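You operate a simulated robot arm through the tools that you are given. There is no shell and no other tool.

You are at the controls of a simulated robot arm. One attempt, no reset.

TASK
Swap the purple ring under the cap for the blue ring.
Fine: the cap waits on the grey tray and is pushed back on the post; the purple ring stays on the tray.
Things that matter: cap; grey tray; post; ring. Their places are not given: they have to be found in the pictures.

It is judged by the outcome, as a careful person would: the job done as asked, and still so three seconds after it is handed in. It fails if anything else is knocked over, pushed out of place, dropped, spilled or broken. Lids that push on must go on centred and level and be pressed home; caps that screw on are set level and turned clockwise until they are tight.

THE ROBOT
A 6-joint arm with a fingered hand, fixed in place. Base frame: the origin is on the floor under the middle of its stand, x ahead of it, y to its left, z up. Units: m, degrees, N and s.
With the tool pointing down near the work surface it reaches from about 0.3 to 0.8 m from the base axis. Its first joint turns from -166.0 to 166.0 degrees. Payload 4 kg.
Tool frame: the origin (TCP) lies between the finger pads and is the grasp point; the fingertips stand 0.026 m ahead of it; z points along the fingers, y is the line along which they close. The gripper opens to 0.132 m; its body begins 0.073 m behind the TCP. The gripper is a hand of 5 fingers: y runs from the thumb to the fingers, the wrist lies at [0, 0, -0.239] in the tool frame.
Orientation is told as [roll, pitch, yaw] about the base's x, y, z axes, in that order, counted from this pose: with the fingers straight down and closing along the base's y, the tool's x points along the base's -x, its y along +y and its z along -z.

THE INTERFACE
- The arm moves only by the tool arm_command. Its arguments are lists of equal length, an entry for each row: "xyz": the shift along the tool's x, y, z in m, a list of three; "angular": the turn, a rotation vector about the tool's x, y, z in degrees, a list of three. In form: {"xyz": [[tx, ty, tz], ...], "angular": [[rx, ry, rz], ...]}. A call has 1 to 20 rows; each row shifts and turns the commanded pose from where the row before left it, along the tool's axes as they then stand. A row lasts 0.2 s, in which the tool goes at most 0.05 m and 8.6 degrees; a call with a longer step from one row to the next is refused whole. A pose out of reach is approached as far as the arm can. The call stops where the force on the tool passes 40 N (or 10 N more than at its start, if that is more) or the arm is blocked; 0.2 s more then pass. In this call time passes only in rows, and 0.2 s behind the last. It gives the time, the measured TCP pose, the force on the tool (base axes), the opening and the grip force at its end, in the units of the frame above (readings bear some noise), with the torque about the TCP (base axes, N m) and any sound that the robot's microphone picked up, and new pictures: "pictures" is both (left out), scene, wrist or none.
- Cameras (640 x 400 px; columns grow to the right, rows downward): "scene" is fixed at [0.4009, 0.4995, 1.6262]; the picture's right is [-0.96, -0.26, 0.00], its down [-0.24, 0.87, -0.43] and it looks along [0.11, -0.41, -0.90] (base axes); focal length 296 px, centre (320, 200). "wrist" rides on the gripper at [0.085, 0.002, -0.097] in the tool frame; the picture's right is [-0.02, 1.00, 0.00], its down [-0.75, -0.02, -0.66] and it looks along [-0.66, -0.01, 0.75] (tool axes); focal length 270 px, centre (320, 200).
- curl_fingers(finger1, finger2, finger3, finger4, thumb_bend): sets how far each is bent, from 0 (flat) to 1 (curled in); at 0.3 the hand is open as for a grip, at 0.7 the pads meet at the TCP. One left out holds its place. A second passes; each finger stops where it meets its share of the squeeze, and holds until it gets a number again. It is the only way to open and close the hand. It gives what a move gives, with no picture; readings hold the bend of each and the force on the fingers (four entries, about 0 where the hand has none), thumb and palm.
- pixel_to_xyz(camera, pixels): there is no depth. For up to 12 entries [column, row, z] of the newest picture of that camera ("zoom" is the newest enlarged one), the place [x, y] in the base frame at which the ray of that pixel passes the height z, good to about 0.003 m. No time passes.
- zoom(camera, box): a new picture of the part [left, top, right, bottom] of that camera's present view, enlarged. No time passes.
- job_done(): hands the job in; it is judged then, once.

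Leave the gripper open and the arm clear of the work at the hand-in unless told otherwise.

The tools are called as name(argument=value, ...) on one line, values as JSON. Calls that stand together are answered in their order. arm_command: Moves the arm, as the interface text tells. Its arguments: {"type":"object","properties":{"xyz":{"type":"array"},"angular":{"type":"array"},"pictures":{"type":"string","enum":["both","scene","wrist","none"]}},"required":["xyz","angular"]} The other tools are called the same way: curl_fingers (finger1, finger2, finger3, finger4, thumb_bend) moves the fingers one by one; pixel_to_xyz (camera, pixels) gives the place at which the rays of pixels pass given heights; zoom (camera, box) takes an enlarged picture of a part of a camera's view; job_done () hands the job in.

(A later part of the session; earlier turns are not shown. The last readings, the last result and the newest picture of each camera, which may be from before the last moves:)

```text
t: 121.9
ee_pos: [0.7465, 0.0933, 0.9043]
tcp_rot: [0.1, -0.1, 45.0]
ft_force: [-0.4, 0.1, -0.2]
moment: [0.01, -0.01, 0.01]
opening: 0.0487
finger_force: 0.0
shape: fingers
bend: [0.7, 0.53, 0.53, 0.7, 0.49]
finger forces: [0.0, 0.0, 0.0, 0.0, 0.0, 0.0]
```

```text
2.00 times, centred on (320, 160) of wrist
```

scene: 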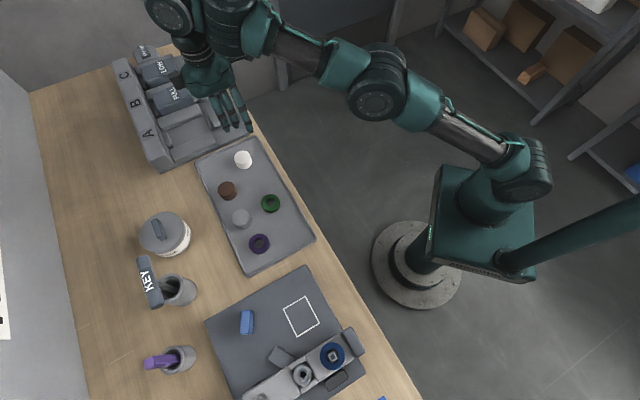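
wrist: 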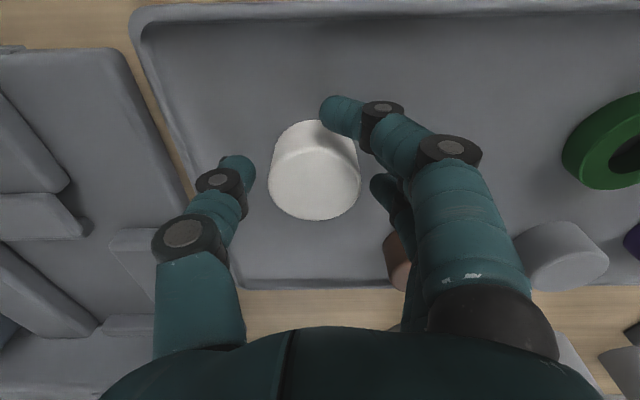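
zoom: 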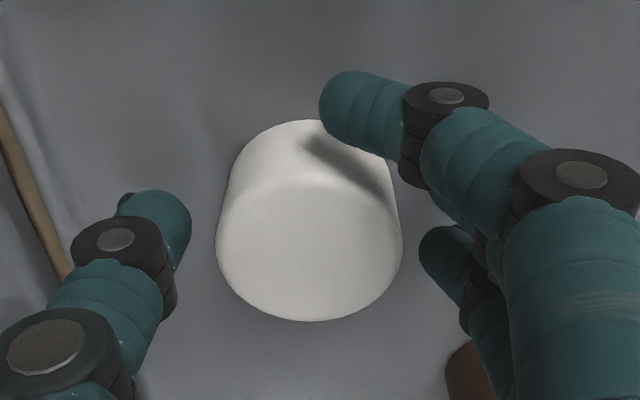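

The cap is centred between the tips, with tip height at mid-wall. I'll close in small steps.

curl_fingers(finger2=0.56, finger3=0.56, thumb_bend=0.53)

curl_fingers(finger2=0.59, finger3=0.59, thumb_bend=0.56)

arm_command(xyz=[[0, 0, 0]], angular=[[0, 0, 0]], pictures="wrist")

zoom(camera="wrist", box=[160, 60, 480, 260])

```text
t: 122.9
ee_pos: [0.7462, 0.0939, 0.9036]
tcp_rot: [0.2, 0.0, 45.0]
ft_force: [-0.6, -0.3, -0.7]
moment: [0.02, 0.0, -0.03]
opening: 0.0431
finger_force: 0.0
shape: fingers
bend: [0.7, 0.56, 0.56, 0.7, 0.53]
finger forces: [0.1, 0.1, 0.0, 0.0, 0.1, 0.0]
```

```text
t: 123.9
ee_pos: [0.7457, 0.0929, 0.9042]
tcp_rot: [0.1, -0.1, 45.0]
ft_force: [-0.1, -0.6, 0.0]
moment: [-0.03, 0.02, 0.01]
opening: 0.0399
finger_force: 0.9
shape: fingers
bend: [0.7, 0.59, 0.58, 0.7, 0.56]
finger forces: [0.0, 0.0, 0.4, 0.1, 0.6, 0.0]
```

```text
t: 124.3
ee_pos: [0.7454, 0.094, 0.904]
tcp_rot: [0.2, 0.0, 45.0]
ft_force: [-0.4, 0.5, 0.2]
moment: [-0.01, 0.02, 0.01]
opening: 0.0397
finger_force: 0.8
shape: fingers
bend: [0.7, 0.59, 0.58, 0.7, 0.56]
finger forces: [0.0, 0.1, 0.5, 0.0, 0.6, 0.0]
```

wrist: 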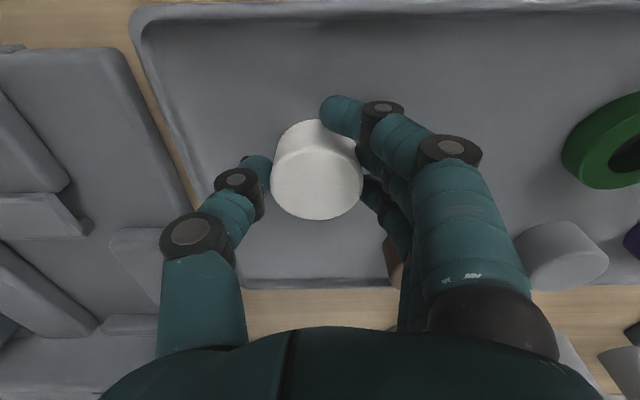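

```text
2.00 times, centred on (320, 160) of wrist
```

zoom: 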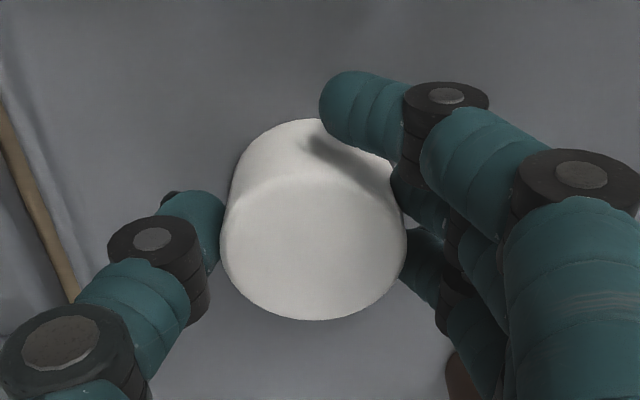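

Light contact on both sides. I'll firm the grip and lift slowly.

curl_fingers(finger2=0.62, finger3=0.61, thumb_bend=0.59)

curl_fingers(finger2=0.7, finger3=0.7, thumb_bend=0.65)

arm_command(xyz=[[0, 0, -0.002], [0, 0, -0.003], [0, 0, -0.005], [0, 0, -0.01], [0, 0, -0.02], [0, 0, 0]], angular=[[0, 0, 0], [0, 0, 0], [0, 0, 0], [0, 0, 0], [0, 0, 0], [0, 0, 0]], pictures="wrist")

zoom(camera="wrist", box=[160, 60, 480, 260])

```text
t: 125.3
ee_pos: [0.7461, 0.0938, 0.9055]
tcp_rot: [0.1, -0.1, 45.0]
ft_force: [-0.2, -0.2, 0.8]
moment: [-0.03, -0.02, 0.01]
opening: 0.0388
finger_force: 3.2
shape: fingers
bend: [0.7, 0.6, 0.59, 0.7, 0.57]
finger forces: [0.0, 1.6, 1.6, 0.0, 3.4, 0.0]
```

```text
t: 126.3
ee_pos: [0.7448, 0.0928, 0.9033]
tcp_rot: [0.1, -0.1, 44.9]
ft_force: [0.3, -0.5, 0.3]
moment: [0.0, 0.02, 0.03]
opening: 0.0388
finger_force: 11.9
shape: fingers
bend: [0.7, 0.63, 0.62, 0.7, 0.6]
finger forces: [0.0, 5.9, 6.1, 0.1, 12.8, 0.1]
```

```text
t: 127.7
ee_pos: [0.7461, 0.0916, 0.9459]
tcp_rot: [0.1, -0.1, 45.0]
ft_force: [-0.8, -0.7, -0.7]
moment: [0.01, 0.05, 0.02]
opening: 0.039
finger_force: 12.2
shape: fingers
bend: [0.7, 0.63, 0.62, 0.7, 0.6]
finger forces: [0.1, 6.0, 6.1, 0.0, 12.8, 0.0]
```

wrist: 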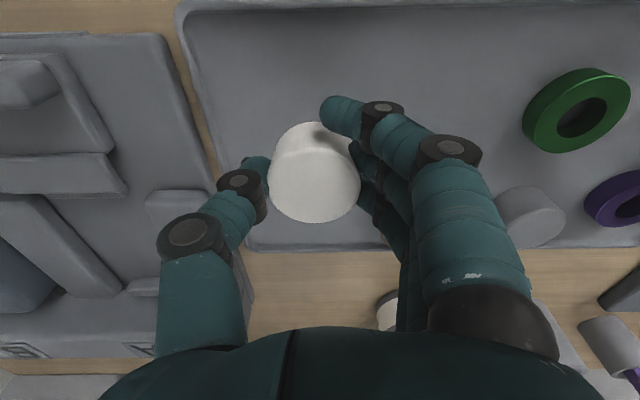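

```text
2.00 times, centred on (320, 160) of wrist
```

zoom: 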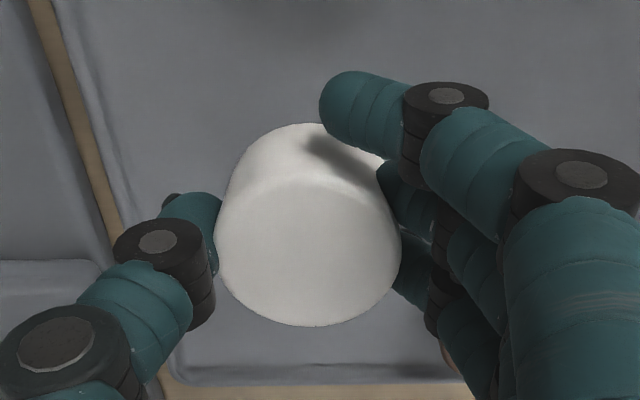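

The cap is lifted and level in the grip. I'll rise and retrace the route that worked, via (0.54, 0.26) at z≈1.18.

arm_command(xyz=[[0, 0, -0.04], [0, 0, -0.045], [0, 0, -0.045], [0, 0, -0.025], [0.00384, 0.0378, -0.0114], [0.00384, 0.0378, -0.0114], [0.00384, 0.0378, -0.0114], [0.00384, 0.0378, -0.0114], [0.00384, 0.0378, -0.0114], [0.00384, 0.0378, -0.0114], [0.00384, 0.0378, -0.0114], [0, 0, 0], [0, 0, 0]], angular=[[0, 0, 0], [0, 0, 0], [0, 0, 0], [0, 0, 0], [0, 0, 0], [0, 0, 0], [0, 0, 0], [0, 0, 0], [0, 0, 0], [0, 0, 0], [0, 0, 0], [0, 0, 0], [0, 0, 0]], pictures="both")

```text
t: 130.5
ee_pos: [0.541, 0.258, 1.1806]
tcp_rot: [0.1, 0.0, 45.1]
ft_force: [-0.1, -1.4, 0.3]
moment: [0.02, -0.04, 0.02]
opening: 0.0391
finger_force: 12.1
shape: fingers
bend: [0.7, 0.63, 0.63, 0.7, 0.6]
finger forces: [0.1, 5.8, 6.3, 0.1, 12.5, 0.0]
```

scene: 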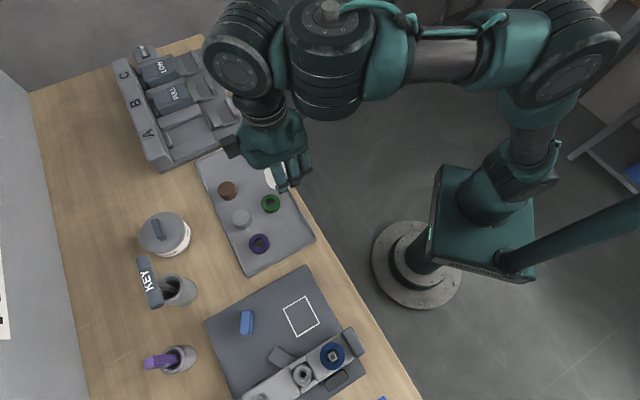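
wrist: 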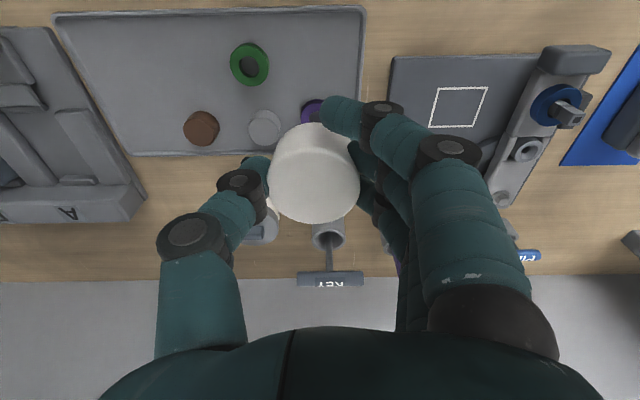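

No reach warnings. On to the post at the same height.

arm_command(xyz=[[-0.00786, 0.0389, 0], [-0.00786, 0.0389, 0], [-0.00786, 0.0389, 0], [-0.00786, 0.0389, 0], [-0.00786, 0.0389, 0], [-0.00786, 0.0389, 0], [-0.00786, 0.0389, 0], [-0.00786, 0.0389, 0], [0, 0, 0], [0, 0, 0]], angular=[[0, 0, 0], [0, 0, 0], [0, 0, 0], [0, 0, 0], [0, 0, 0], [0, 0, 0], [0, 0, 0], [0, 0, 0], [0, 0, 0], [0, 0, 0]], pictures="both")

curl_fingers(finger1=0.4, finger4=0.4)

arm_command(xyz=[[0, 0, 0.04], [0, 0, 0.04], [0, 0, 0]], angular=[[0, 0, 0], [0, 0, 0], [0, 0, 0]], pictures="both")

zoom(camera="wrist", box=[220, 40, 420, 250])

```text
t: 132.7
ee_pos: [0.3664, 0.5256, 1.1832]
tcp_rot: [-0.1, -0.1, 44.9]
ft_force: [-0.3, 0.7, 0.1]
moment: [0.01, -0.02, 0.01]
opening: 0.0392
finger_force: 12.0
shape: fingers
bend: [0.7, 0.63, 0.63, 0.7, 0.6]
finger forces: [0.0, 5.8, 6.4, 0.0, 12.6, 0.0]
```

scene: 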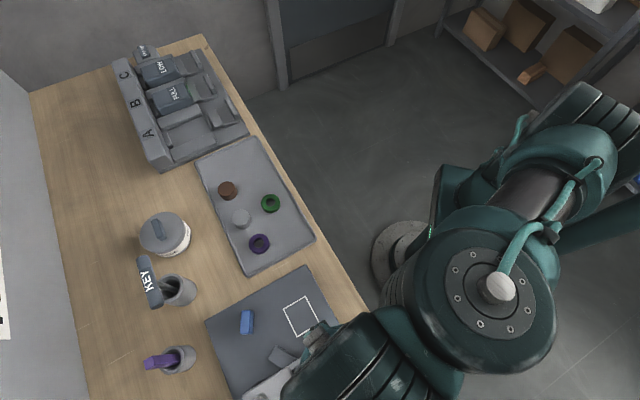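
wrist: 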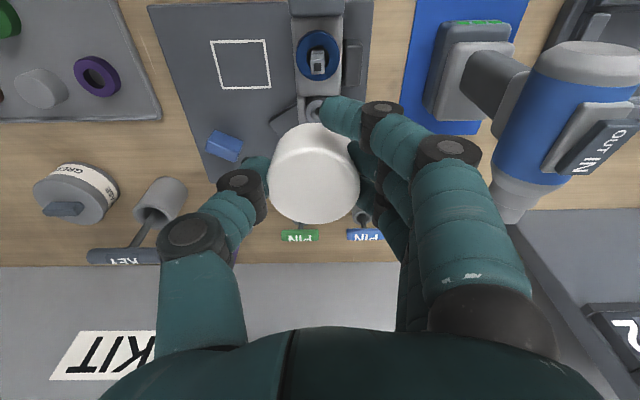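

```text
t: 133.7
ee_pos: [0.3668, 0.5241, 1.1832]
tcp_rot: [0.2, 0.0, 45.0]
ft_force: [-0.9, -0.7, -0.3]
moment: [-0.02, 0.0, -0.01]
opening: 0.0817
finger_force: 12.6
shape: fingers
bend: [0.4, 0.63, 0.63, 0.4, 0.6]
finger forces: [0.0, 5.8, 6.3, 0.1, 12.4, 0.0]
```

```text
t: 134.5
ee_pos: [0.3647, 0.5245, 1.1024]
tcp_rot: [0.1, -0.1, 45.0]
ft_force: [0.2, 0.0, -0.2]
moment: [0.03, -0.01, 0.0]
opening: 0.0816
finger_force: 12.2
shape: fingers
bend: [0.4, 0.63, 0.63, 0.4, 0.6]
finger forces: [0.0, 5.8, 6.5, 0.1, 12.3, 0.0]
```

scene: 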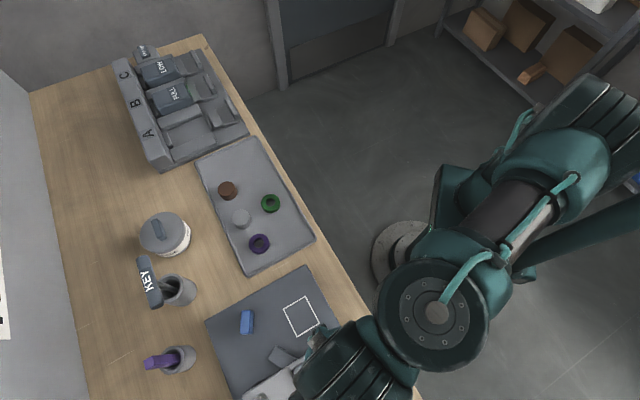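
wrist: 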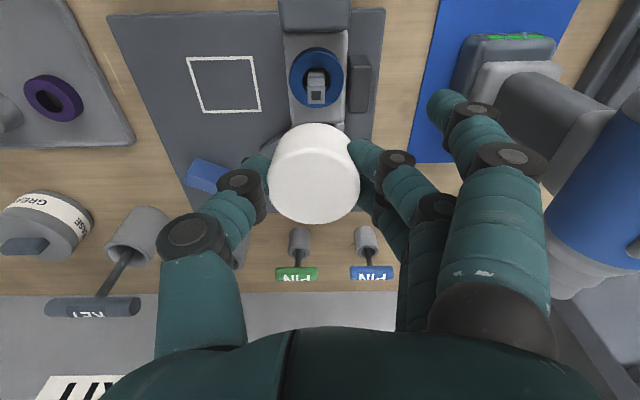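

```text
1.90 times, centred on (320, 145) of wrist
```

zoom: 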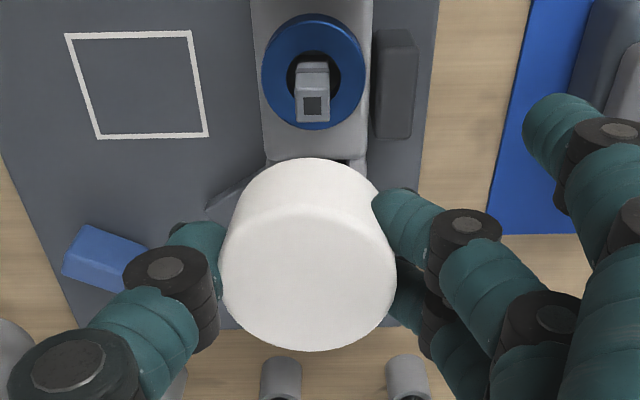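

At this hover, the same measurement gives the held cap's centre at tool (−3.6, −2.9) mm and the post at (+1.4, −1.6) mm. On the first lift-off the two coincided. I'll shift (+5, +1.3) mm to align them, lower to z≈1.03, and re-check.

arm_command(xyz=[[0.005, 0.0013, 0], [0, 0, 0.03], [0, 0, 0.03], [0, 0, 0.012], [0, 0, 0]], angular=[[0, 0, 0], [0, 0, 0], [0, 0, 0], [0, 0, 0], [0, 0, 0]], pictures="wrist")

zoom(camera="wrist", box=[220, 60, 420, 250])

```text
t: 135.7
ee_pos: [0.3604, 0.5229, 1.0296]
tcp_rot: [0.2, -0.2, 45.1]
ft_force: [-0.2, 0.1, 0.0]
moment: [-0.01, -0.01, -0.01]
opening: 0.0816
finger_force: 12.3
shape: fingers
bend: [0.4, 0.63, 0.63, 0.4, 0.6]
finger forces: [0.1, 5.8, 6.5, 0.1, 12.2, 0.1]
```

wrist: 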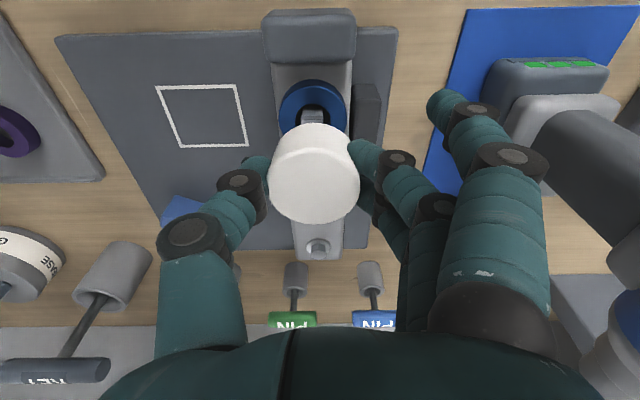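

```text
2.11 times, centred on (320, 155) of wrist
```

zoom: 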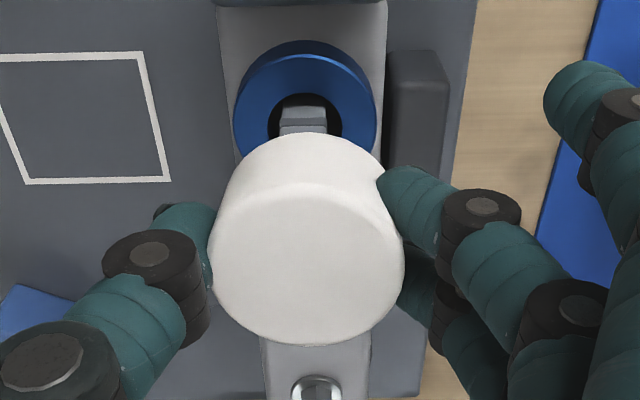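

Alignment looks good in y. In x the cap may be about 1 mm off relative to the ring. I'll lower to just above the post top and compare again.

arm_command(xyz=[[-0.0008, -0.0004, 0.008], [0, 0, 0.007], [0, 0, 0]], angular=[[0, 0, 0], [0, 0, 0], [0, 0, 0]], pictures="wrist")

zoom(camera="wrist", box=[240, 60, 400, 240])

```text
t: 136.5
ee_pos: [0.3586, 0.5228, 1.0151]
tcp_rot: [0.0, -0.1, 45.0]
ft_force: [0.5, -0.7, -0.8]
moment: [0.04, 0.02, 0.04]
opening: 0.0813
finger_force: 12.4
shape: fingers
bend: [0.4, 0.63, 0.63, 0.4, 0.6]
finger forces: [0.0, 5.9, 6.5, 0.0, 12.3, 0.1]
```

wrist: 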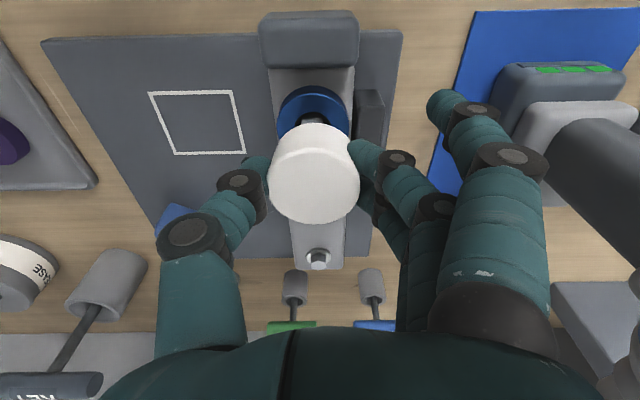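

```text
2.22 times, centred on (320, 150) of wrist
```

zoom: 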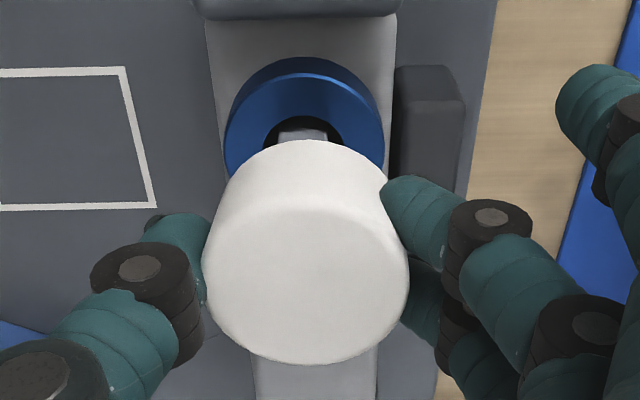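

Ring, post and cap now line up within about 1 mm. I'll make a final half-millimetre trim and lower onto the post in small steps, watching the force.

arm_command(xyz=[[-0.0005, -0.0003, 0.001], [0, 0, 0.001], [0, 0, 0.001], [0, 0, 0.001]], angular=[[0, 0, 0], [0, 0, 0], [0, 0, 0], [0, 0, 0]], pictures="none")

arm_command(xyz=[[0, 0, 0.001], [0, 0, 0.001]], angular=[[0, 0, 0], [0, 0, 0]], pictures="none")

arm_command(xyz=[[0, 0, 0.001], [0, 0, 0.001]], angular=[[0, 0, 0], [0, 0, 0]], pictures="wrist")

```text
t: 137.5
ee_pos: [0.3636, 0.5226, 1.0102]
tcp_rot: [0.1, 0.1, 45.0]
ft_force: [0.2, 0.4, -0.9]
moment: [-0.01, 0.0, 0.01]
opening: 0.0812
finger_force: 12.0
shape: fingers
bend: [0.4, 0.63, 0.63, 0.4, 0.6]
finger forces: [0.0, 5.9, 6.4, 0.1, 12.3, 0.0]
```

```text
t: 138.1
ee_pos: [0.3628, 0.5231, 1.0077]
tcp_rot: [0.1, 0.0, 45.0]
ft_force: [0.4, 0.1, -0.3]
moment: [-0.04, 0.02, 0.0]
opening: 0.0815
finger_force: 12.2
shape: fingers
bend: [0.4, 0.63, 0.63, 0.4, 0.6]
finger forces: [0.0, 5.9, 6.4, 0.0, 12.3, 0.0]
```

```text
t: 138.7
ee_pos: [0.3626, 0.5226, 1.0063]
tcp_rot: [0.1, 0.0, 45.0]
ft_force: [0.7, 0.8, -0.9]
moment: [0.01, -0.01, 0.0]
opening: 0.0815
finger_force: 12.3
shape: fingers
bend: [0.4, 0.63, 0.63, 0.4, 0.6]
finger forces: [0.1, 5.9, 6.5, 0.1, 12.3, 0.0]
```

wrist: 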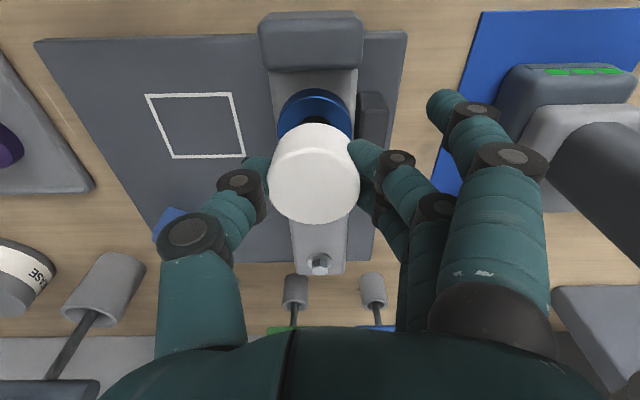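

No contact so far at TCP 1.0065. I'll continue in 1 mm steps.

arm_command(xyz=[[0, 0, 0.001], [0, 0, 0.001]], angular=[[0, 0, 0], [0, 0, 0]], pictures="none")

arm_command(xyz=[[0, 0, 0.001], [0, 0, 0.001]], angular=[[0, 0, 0], [0, 0, 0]], pictures="wrist")

zoom(camera="wrist", box=[240, 60, 400, 240])

```text
t: 139.3
ee_pos: [0.3613, 0.5246, 1.0043]
tcp_rot: [0.1, -0.1, 45.0]
ft_force: [0.5, 0.3, -0.4]
moment: [-0.02, 0.01, 0.01]
opening: 0.0816
finger_force: 12.5
shape: fingers
bend: [0.4, 0.63, 0.63, 0.4, 0.6]
finger forces: [0.0, 5.8, 6.5, 0.1, 12.3, 0.0]
```

```text
t: 139.9
ee_pos: [0.3629, 0.5242, 1.0035]
tcp_rot: [0.1, 0.0, 45.0]
ft_force: [1.1, 0.1, -0.6]
moment: [0.03, 0.0, 0.02]
opening: 0.0814
finger_force: 12.4
shape: fingers
bend: [0.4, 0.63, 0.63, 0.4, 0.6]
finger forces: [0.1, 5.9, 6.6, 0.0, 12.2, 0.1]
```

wrist: 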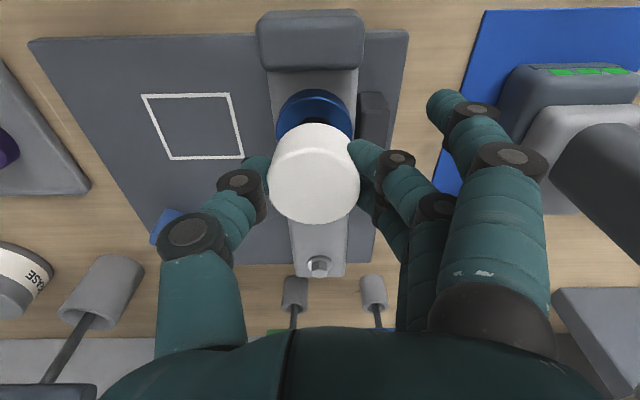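

```text
2.22 times, centred on (320, 150) of wrist
```

zoom: 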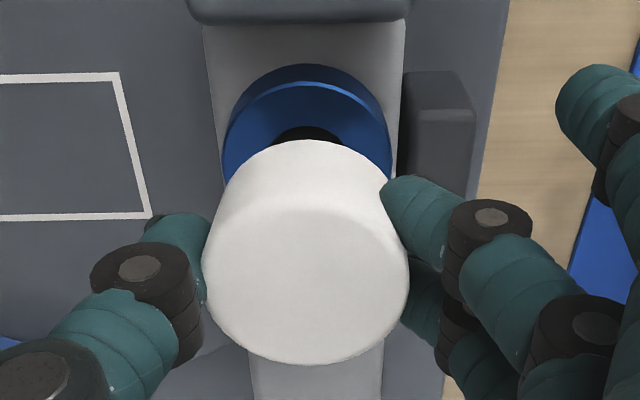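

Still free. The cap skirt should now be around the post top. I'll continue down.

arm_command(xyz=[[0, 0.0004, 0.001], [0, 0, 0.001]], angular=[[0, 0, 0], [0, 0, 0]], pictures="none")

arm_command(xyz=[[0, 0, 0.001], [0, 0, 0.001]], angular=[[0, 0, 0], [0, 0, 0]], pictures="none")

arm_command(xyz=[[0, 0, 0.001], [0, 0, 0.001]], angular=[[0, 0, 0], [0, 0, 0]], pictures="wrist")

zoom(camera="wrist", box=[240, 60, 400, 240])

```text
t: 140.5
ee_pos: [0.3621, 0.5239, 1.0013]
tcp_rot: [0.1, -0.1, 45.0]
ft_force: [0.0, -0.2, 0.0]
moment: [-0.01, 0.03, 0.0]
opening: 0.0814
finger_force: 12.2
shape: fingers
bend: [0.4, 0.63, 0.63, 0.4, 0.6]
finger forces: [0.0, 5.9, 6.5, 0.1, 12.4, 0.0]
```

```text
t: 141.1
ee_pos: [0.3607, 0.5243, 0.9988]
tcp_rot: [0.1, 0.0, 45.0]
ft_force: [1.2, -0.3, -0.5]
moment: [0.0, -0.02, -0.02]
opening: 0.0818
finger_force: 12.3
shape: fingers
bend: [0.4, 0.63, 0.63, 0.4, 0.6]
finger forces: [0.0, 5.6, 6.5, 0.0, 12.8, 0.0]
```

```text
t: 141.7
ee_pos: [0.3604, 0.5238, 0.9974]
tcp_rot: [0.0, -0.1, 45.0]
ft_force: [1.9, -0.2, -0.2]
moment: [0.02, -0.07, -0.01]
opening: 0.0816
finger_force: 12.6
shape: fingers
bend: [0.4, 0.63, 0.63, 0.4, 0.6]
finger forces: [0.1, 5.7, 6.6, 0.0, 12.8, 0.0]
```

wrist: 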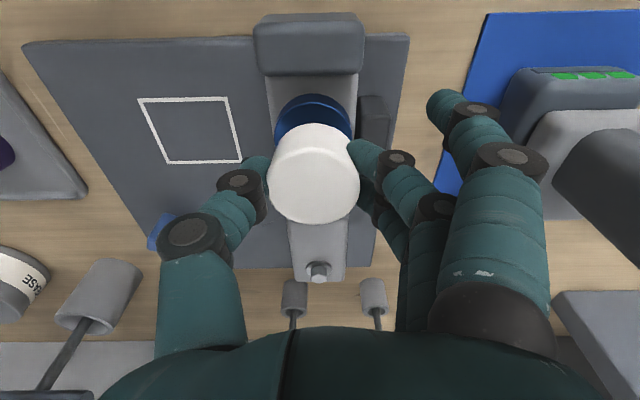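

```text
2.22 times, centred on (320, 150) of wrist
```

zoom: 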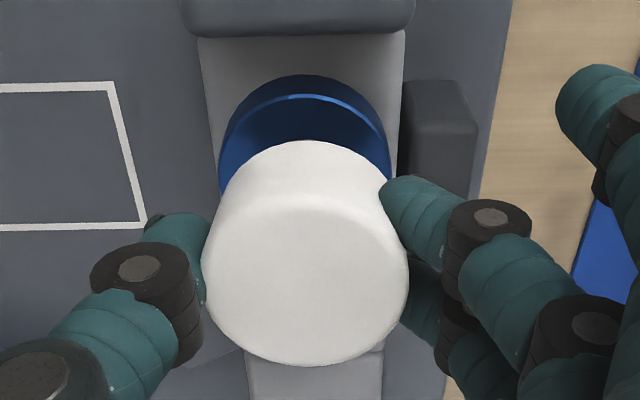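

A small lateral force (1.9 N in +x) shows the cap is now guided by the post. I'll yield slightly in that direction and keep lowering.

arm_command(xyz=[[-0.0005, -0.0005, 0.001], [0, 0, 0.001]], angular=[[0, 0, 0], [0, 0, 0]], pictures="none")

arm_command(xyz=[[0, 0, 0.001], [0, 0, 0.001]], angular=[[0, 0, 0], [0, 0, 0]], pictures="none")

arm_command(xyz=[[0, 0, 0.001]], angular=[[0, 0, 0]], pictures="wrist")

zoom(camera="wrist", box=[240, 60, 400, 240])

```text
t: 142.3
ee_pos: [0.3613, 0.5221, 0.9952]
tcp_rot: [0.1, 0.1, 45.0]
ft_force: [0.1, 0.3, -0.8]
moment: [-0.01, -0.02, 0.0]
opening: 0.0817
finger_force: 12.5
shape: fingers
bend: [0.4, 0.63, 0.63, 0.4, 0.6]
finger forces: [0.0, 6.0, 6.8, 0.0, 12.6, 0.1]
```

```text
t: 142.9
ee_pos: [0.3619, 0.5224, 0.9943]
tcp_rot: [0.1, -0.1, 45.0]
ft_force: [0.0, 0.5, 0.9]
moment: [0.0, 0.01, -0.01]
opening: 0.0818
finger_force: 12.5
shape: fingers
bend: [0.4, 0.63, 0.63, 0.4, 0.6]
finger forces: [0.0, 6.0, 6.8, 0.1, 12.5, 0.0]
```

```text
t: 143.3
ee_pos: [0.3611, 0.5239, 0.993]
tcp_rot: [0.1, -0.1, 45.0]
ft_force: [-0.2, -0.5, -0.1]
moment: [0.0, 0.03, 0.0]
opening: 0.0815
finger_force: 13.3
shape: fingers
bend: [0.4, 0.63, 0.63, 0.4, 0.6]
finger forces: [0.0, 6.0, 6.8, 0.1, 12.5, 0.1]
```

wrist: 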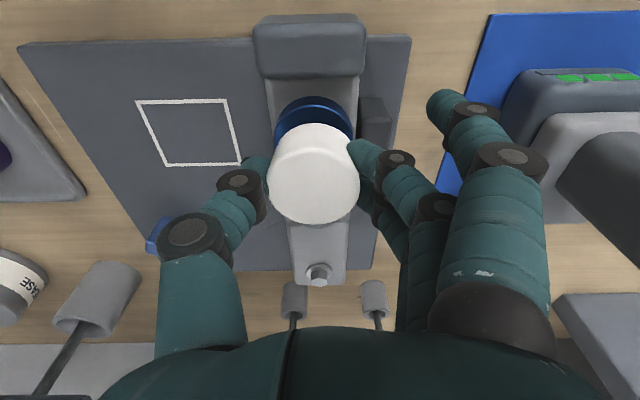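

```text
2.22 times, centred on (320, 150) of wrist
```

zoom: 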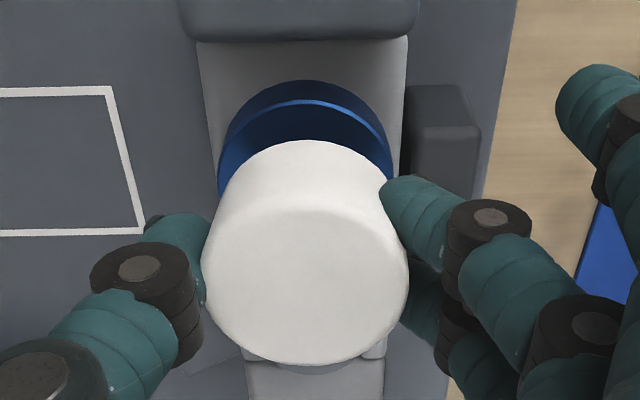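

The lateral force has gone and the cap is sliding on freely. I'll continue until there is vertical resistance.

arm_command(xyz=[[0, 0, 0.001], [0, 0, 0.001]], angular=[[0, 0, 0], [0, 0, 0]], pictures="none")

arm_command(xyz=[[0, 0, 0.001], [0, 0, 0.001]], angular=[[0, 0, 0], [0, 0, 0]], pictures="none")

arm_command(xyz=[[0, 0, 0.001]], angular=[[0, 0, 0]], pictures="wrist")

zoom(camera="wrist", box=[240, 60, 400, 240])

```text
t: 143.9
ee_pos: [0.3601, 0.5239, 0.9907]
tcp_rot: [0.1, -0.2, 45.0]
ft_force: [-0.4, -0.1, 0.1]
moment: [0.02, 0.02, -0.03]
opening: 0.082
finger_force: 12.5
shape: fingers
bend: [0.4, 0.63, 0.63, 0.4, 0.6]
finger forces: [0.1, 6.0, 6.9, 0.0, 12.5, 0.0]
```

```text
t: 144.5
ee_pos: [0.3614, 0.5228, 0.9877]
tcp_rot: [0.2, 0.0, 45.0]
ft_force: [-0.6, -0.4, -0.4]
moment: [0.01, 0.01, 0.03]
opening: 0.0816
finger_force: 12.3
shape: fingers
bend: [0.4, 0.63, 0.63, 0.4, 0.6]
finger forces: [0.0, 5.9, 6.9, 0.1, 12.5, 0.0]
```

```text
t: 144.9
ee_pos: [0.3607, 0.5224, 0.9852]
tcp_rot: [0.1, 0.0, 45.1]
ft_force: [0.4, 0.2, -1.0]
moment: [0.01, -0.01, 0.0]
opening: 0.0816
finger_force: 12.6
shape: fingers
bend: [0.4, 0.63, 0.63, 0.4, 0.6]
finger forces: [0.1, 6.0, 6.9, 0.1, 12.5, 0.0]
```

wrist: 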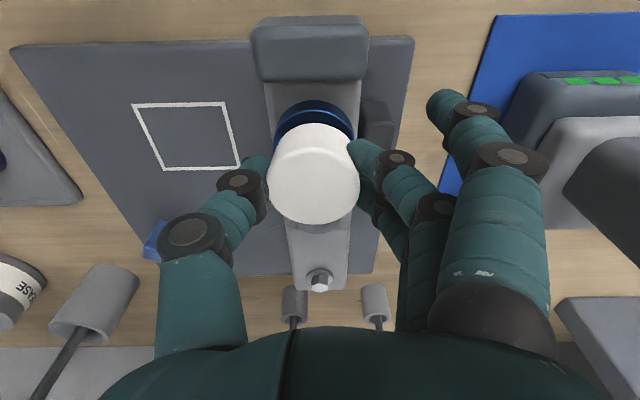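

```text
2.22 times, centred on (320, 150) of wrist
```

zoom: 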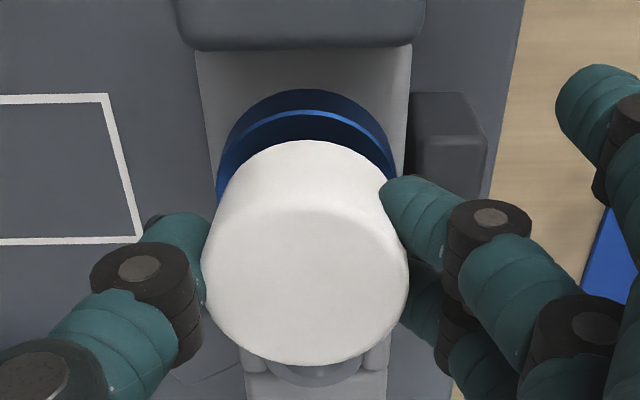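

The cap bottom is now at about its original seated height (≈0.9485), with no vertical force yet. I'll continue in 1 mm steps to the stop.

arm_command(xyz=[[0, 0, 0.001]], angular=[[0, 0, 0]], pictures="none")

arm_command(xyz=[[0, 0, 0.001]], angular=[[0, 0, 0]], pictures="none")

arm_command(xyz=[[0, 0, 0.001]], angular=[[0, 0, 0]], pictures="wrist")

zoom(camera="wrist", box=[240, 60, 400, 240])

```text
t: 145.3
ee_pos: [0.3632, 0.5225, 0.9856]
tcp_rot: [0.1, -0.1, 45.0]
ft_force: [0.5, 0.5, 0.6]
moment: [0.02, -0.01, 0.04]
opening: 0.0818
finger_force: 12.7
shape: fingers
bend: [0.4, 0.63, 0.63, 0.4, 0.6]
finger forces: [0.0, 6.0, 6.9, 0.1, 12.4, 0.1]
```

```text
t: 145.7
ee_pos: [0.3624, 0.5226, 0.9854]
tcp_rot: [0.1, -0.1, 44.9]
ft_force: [0.2, 0.0, 3.6]
moment: [-0.07, -0.02, 0.01]
opening: 0.0816
finger_force: 12.7
shape: fingers
bend: [0.4, 0.63, 0.63, 0.4, 0.6]
finger forces: [0.0, 6.1, 6.6, 0.1, 12.8, 0.2]
```

```text
t: 146.1
ee_pos: [0.3611, 0.5227, 0.9839]
tcp_rot: [0.1, -0.1, 45.0]
ft_force: [-1.3, -0.5, 7.5]
moment: [-0.09, -0.04, -0.01]
opening: 0.0817
finger_force: 13.3
shape: fingers
bend: [0.4, 0.64, 0.63, 0.4, 0.6]
finger forces: [0.0, 6.3, 6.5, 0.0, 12.7, 0.0]
```

wrist: 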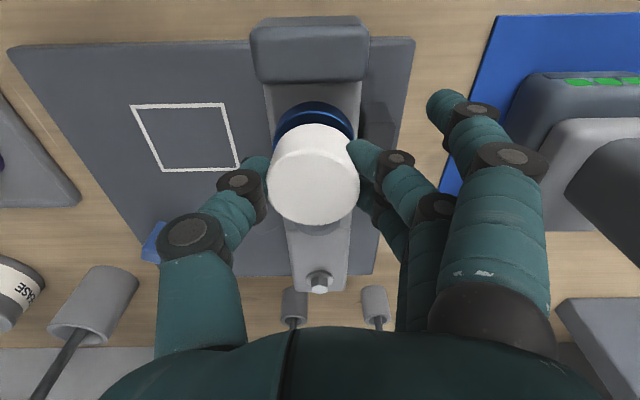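

```text
2.22 times, centred on (320, 150) of wrist
```

zoom: 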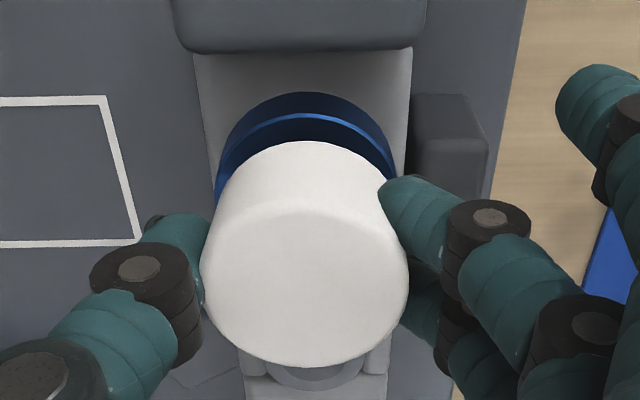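

Vertical contact has started (7.5 N), so the cap has reached its stop or detent. I'll push down gently and watch for a click or a force change.

arm_command(xyz=[[0, 0, 0.001]], angular=[[0, 0, 0]], pictures="none")

arm_command(xyz=[[0, 0, 0.001]], angular=[[0, 0, 0]], pictures="wrist")

zoom(camera="wrist", box=[240, 60, 400, 240])

```text
t: 146.5
ee_pos: [0.3619, 0.5228, 0.9833]
tcp_rot: [0.1, -0.1, 45.0]
ft_force: [-1.7, -0.6, 13.1]
moment: [-0.05, 0.06, -0.02]
opening: 0.0815
finger_force: 13.8
shape: fingers
bend: [0.4, 0.64, 0.63, 0.4, 0.61]
finger forces: [0.0, 7.4, 7.4, 0.1, 12.7, 0.0]
```

```text
t: 146.9
ee_pos: [0.3622, 0.5237, 0.9824]
tcp_rot: [0.2, -0.2, 45.0]
ft_force: [-3.1, 0.2, 18.8]
moment: [0.11, 0.14, 0.02]
opening: 0.0814
finger_force: 15.3
shape: fingers
bend: [0.4, 0.65, 0.64, 0.4, 0.61]
finger forces: [0.0, 8.3, 9.1, 0.0, 12.8, 0.1]
```

wrist: 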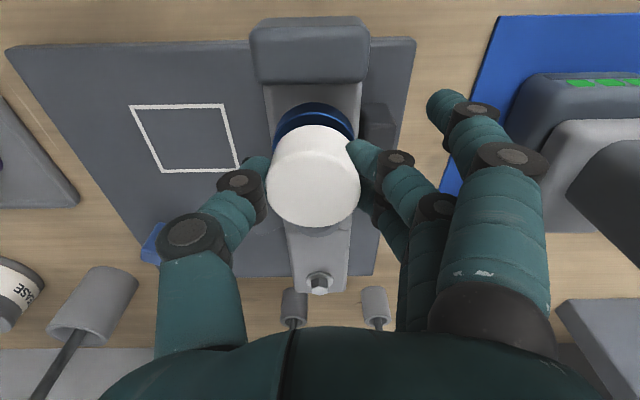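

```text
2.22 times, centred on (320, 150) of wrist
```

zoom: 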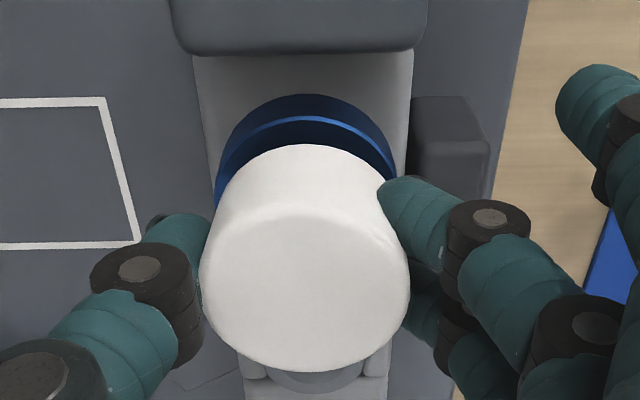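

The force is 18.8 N against a stiff stop, with the cap at (or slightly below) its original height. I'll release the grip gently, then check the seat and press it home from above.

curl_fingers(finger2=0.63, finger3=0.62, thumb_bend=0.58)

curl_fingers(finger2=0.57, finger3=0.56, thumb_bend=0.52)

arm_command(xyz=[[0, 0, 0]], angular=[[0, 0, 0]], pictures="wrist")

zoom(camera="wrist", box=[240, 60, 400, 240])

```text
t: 147.9
ee_pos: [0.3616, 0.5222, 0.9814]
tcp_rot: [0.1, 0.0, 45.0]
ft_force: [-1.5, -2.2, -3.6]
moment: [-0.03, 0.02, 0.0]
opening: 0.0822
finger_force: 2.6
shape: fingers
bend: [0.4, 0.62, 0.6, 0.4, 0.56]
finger forces: [0.1, 1.8, 1.0, 0.0, 2.3, 0.0]
```

```text
t: 148.9
ee_pos: [0.3624, 0.5223, 0.9825]
tcp_rot: [0.1, -0.1, 45.0]
ft_force: [-0.1, -0.1, -0.3]
moment: [-0.01, -0.01, -0.01]
opening: 0.0867
finger_force: 0.1
shape: fingers
bend: [0.4, 0.56, 0.56, 0.4, 0.52]
finger forces: [0.1, 0.0, 0.0, 0.1, 0.1, 0.1]
```

```text
t: 149.3
ee_pos: [0.3614, 0.5224, 0.9811]
tcp_rot: [0.0, -0.1, 45.0]
ft_force: [-0.7, 0.0, -0.3]
moment: [0.01, 0.02, 0.01]
opening: 0.0866
finger_force: 0.1
shape: fingers
bend: [0.4, 0.56, 0.56, 0.4, 0.52]
finger forces: [0.0, 0.0, 0.1, 0.1, 0.1, 0.0]
```

wrist: 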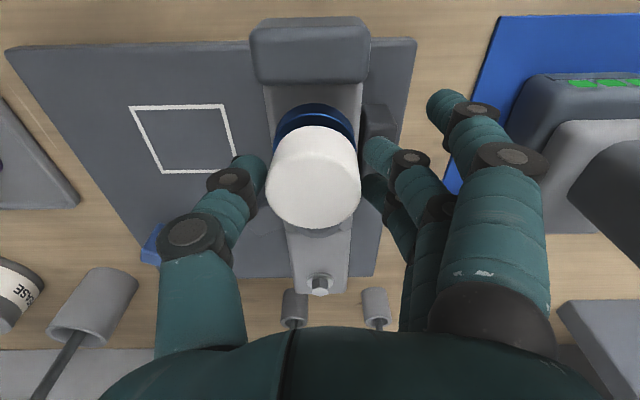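

```text
2.22 times, centred on (320, 150) of wrist
```

zoom: 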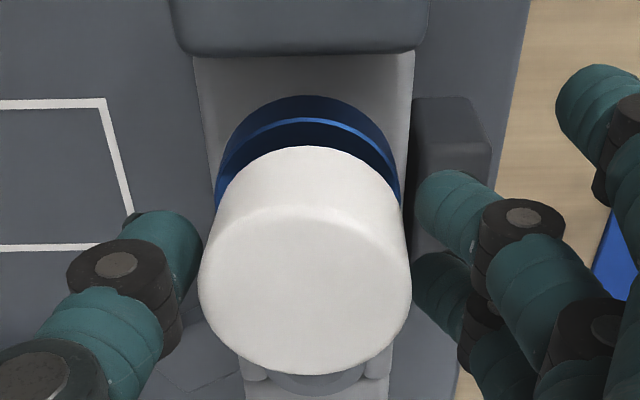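

The cap stands on the post with no grip on it. I'll open fully, rise to the same height as my first inspection (z≈1.034), and compare the seat with the original picture.

curl_fingers(finger1=0.4, finger2=0.4, finger3=0.4, finger4=0.4, thumb_bend=0.4)

arm_command(xyz=[[0, 0, -0.01], [0, 0, -0.02], [0, 0, -0.022], [0, 0, 0]], angular=[[0, 0, 0], [0, 0, 0], [0, 0, 0], [0, 0, 0]], pictures="both")

zoom(camera="wrist", box=[220, 60, 420, 220])

```text
t: 150.3
ee_pos: [0.3613, 0.5215, 0.982]
tcp_rot: [0.0, -0.1, 45.1]
ft_force: [0.1, 0.2, -0.5]
moment: [-0.01, 0.01, -0.02]
opening: 0.1062
finger_force: 0.1
shape: fingers
bend: [0.4, 0.4, 0.4, 0.4, 0.4]
finger forces: [0.0, 0.1, 0.1, 0.0, 0.0, 0.0]
```

```text
t: 151.3
ee_pos: [0.3604, 0.5213, 1.0332]
tcp_rot: [0.1, -0.1, 45.0]
ft_force: [0.3, 0.3, -0.4]
moment: [0.0, 0.0, -0.01]
opening: 0.1064
finger_force: 0.0
shape: fingers
bend: [0.4, 0.4, 0.4, 0.4, 0.4]
finger forces: [0.1, 0.1, 0.1, 0.0, 0.1, 0.0]
```

scene: 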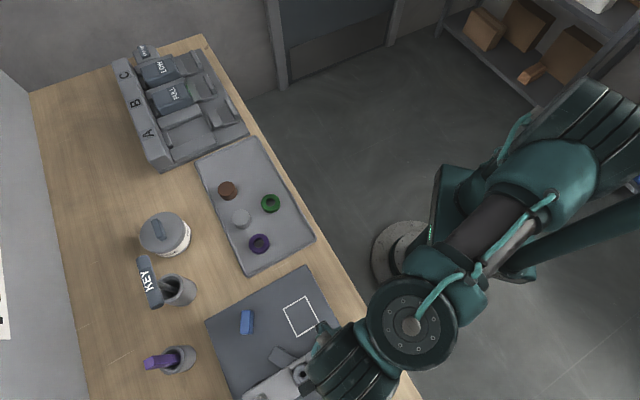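
wrist: 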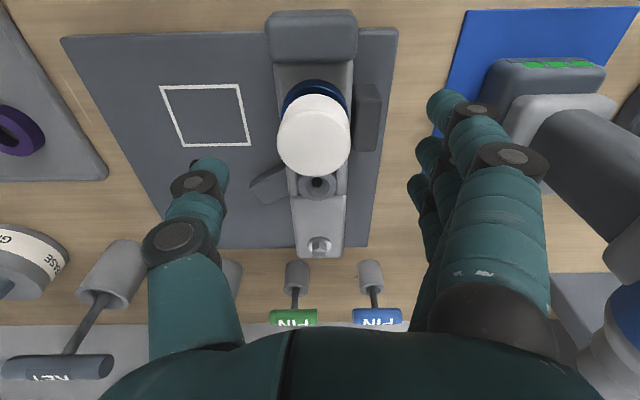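

```text
2.50 times, centred on (320, 140) of wrist
```

zoom: 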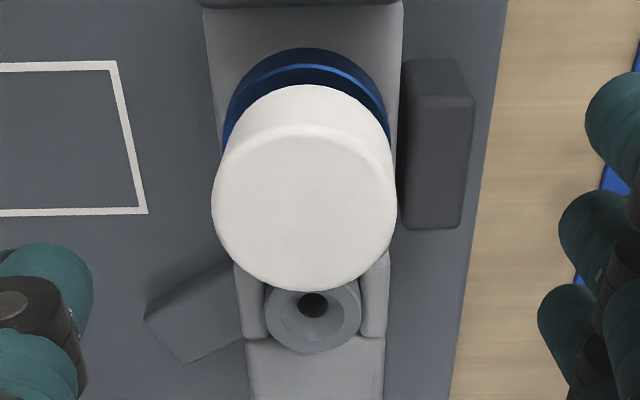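

Allowing for the small view shift, the cap's width, position and height match the original picture to within about 1 mm, so it is centred and level at its original depth. To make sure it is pressed home, I'll make a fist and press its top centrally. First I'll curl the fingers, with the thumb out of the way, and check the view.

arm_command(xyz=[[0, 0, -0.02], [0, 0, -0.02]], angular=[[0, 0, 0], [0, 0, 0]], pictures="none")

curl_fingers(finger1=1.0, finger2=1.0, finger3=1.0, finger4=1.0, thumb_bend=0.2)

arm_command(xyz=[[0, -0.0175, 0], [0, 0, 0]], angular=[[0, 0, 0], [0, 0, 0]], pictures="wrist")

```text
t: 151.9
ee_pos: [0.3625, 0.5215, 1.0742]
tcp_rot: [0.0, 0.0, 44.9]
ft_force: [0.6, 0.1, -0.6]
moment: [0.01, -0.01, 0.01]
opening: 0.1063
finger_force: 0.0
shape: fingers
bend: [0.4, 0.4, 0.4, 0.4, 0.4]
finger forces: [0.0, 0.1, 0.0, 0.0, 0.0, 0.1]
```

```text
t: 152.9
ee_pos: [0.3623, 0.5215, 1.0737]
tcp_rot: [0.1, -0.1, 44.9]
ft_force: [0.4, -0.2, 0.3]
moment: [0.0, -0.02, 0.0]
opening: 0.0682
finger_force: 0.2
shape: fingers
bend: [1.0, 1.0, 1.0, 1.0, 0.21]
finger forces: [0.0, 0.0, 0.1, 0.1, 0.0, 0.1]
```

```text
t: 153.5
ee_pos: [0.3744, 0.51, 1.0763]
tcp_rot: [0.1, 0.1, 45.0]
ft_force: [0.1, 0.4, -0.5]
moment: [0.01, 0.01, 0.03]
opening: 0.0682
finger_force: 0.0
shape: fingers
bend: [1.0, 1.0, 1.0, 1.0, 0.21]
finger forces: [0.0, 0.0, 0.0, 0.0, 0.0, 0.0]
```

wrist: 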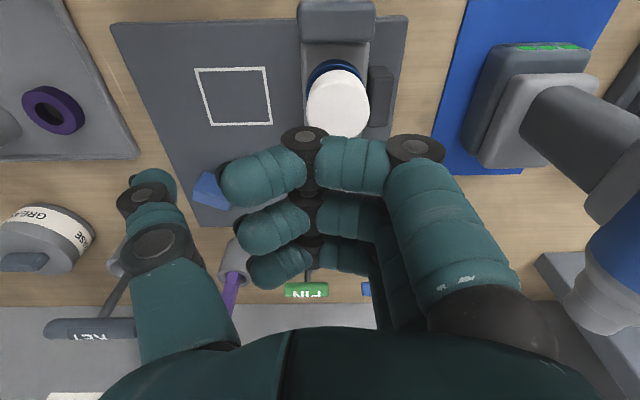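

The fist forms a flat bar. I'll zoom to see where the cap lies under it.

zoom(camera="wrist", box=[260, 40, 420, 180])

```text
2.86 times, centred on (340, 110) of wrist
```

zoom: 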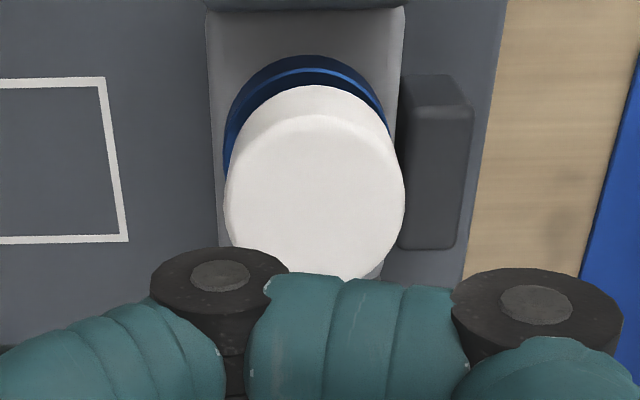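

The cap centre is at tool (−2, +15) mm, right under the middle of the knuckle bar. I'll lower to just above contact, then press in 1 mm steps.

arm_command(xyz=[[-0.001, 0.001, 0.03], [0, 0, 0.03], [0, 0, 0.02], [0, 0, 0.01], [0, 0, 0]], angular=[[0, 0, 0], [0, 0, 0], [0, 0, 0], [0, 0, 0], [0, 0, 0]], pictures="wrist")

```text
t: 154.7
ee_pos: [0.374, 0.5143, 0.9835]
tcp_rot: [0.1, -0.1, 45.0]
ft_force: [-0.1, -0.4, -1.0]
moment: [0.01, -0.02, -0.05]
opening: 0.0687
finger_force: 0.0
shape: fingers
bend: [1.0, 1.0, 1.0, 1.0, 0.21]
finger forces: [0.0, 0.0, 0.0, 0.1, 0.0, 0.1]
```

wrist: 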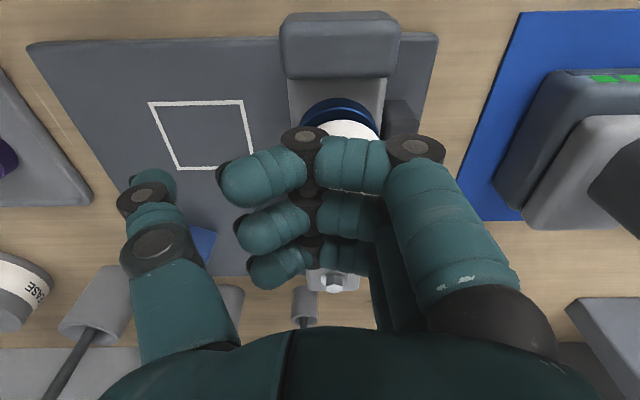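

arm_command(xyz=[[0, 0, 0.002], [0, 0, 0.002], [0, 0, 0.002]], angular=[[0, 0, 0], [0, 0, 0], [0, 0, 0]], pictures="none")

arm_command(xyz=[[0, 0, 0.002], [0, 0, 0.002]], angular=[[0, 0, 0], [0, 0, 0]], pictures="none")

```text
t: 155.5
ee_pos: [0.3746, 0.5116, 0.9792]
tcp_rot: [0.0, -0.1, 45.0]
ft_force: [0.5, 0.8, 0.2]
moment: [-0.03, -0.01, 0.01]
opening: 0.0683
finger_force: 0.1
shape: fingers
bend: [1.0, 1.0, 1.0, 1.0, 0.21]
finger forces: [0.1, 0.0, 0.1, 0.0, 0.0, 0.0]
```

```text
t: 156.1
ee_pos: [0.3727, 0.512, 0.9746]
tcp_rot: [0.1, -0.1, 45.0]
ft_force: [0.7, -0.2, 0.5]
moment: [0.01, 0.02, 0.0]
opening: 0.0684
finger_force: 0.1
shape: fingers
bend: [1.0, 1.0, 1.0, 1.0, 0.21]
finger forces: [0.0, 0.1, 0.0, 0.0, 0.0, 0.0]
```

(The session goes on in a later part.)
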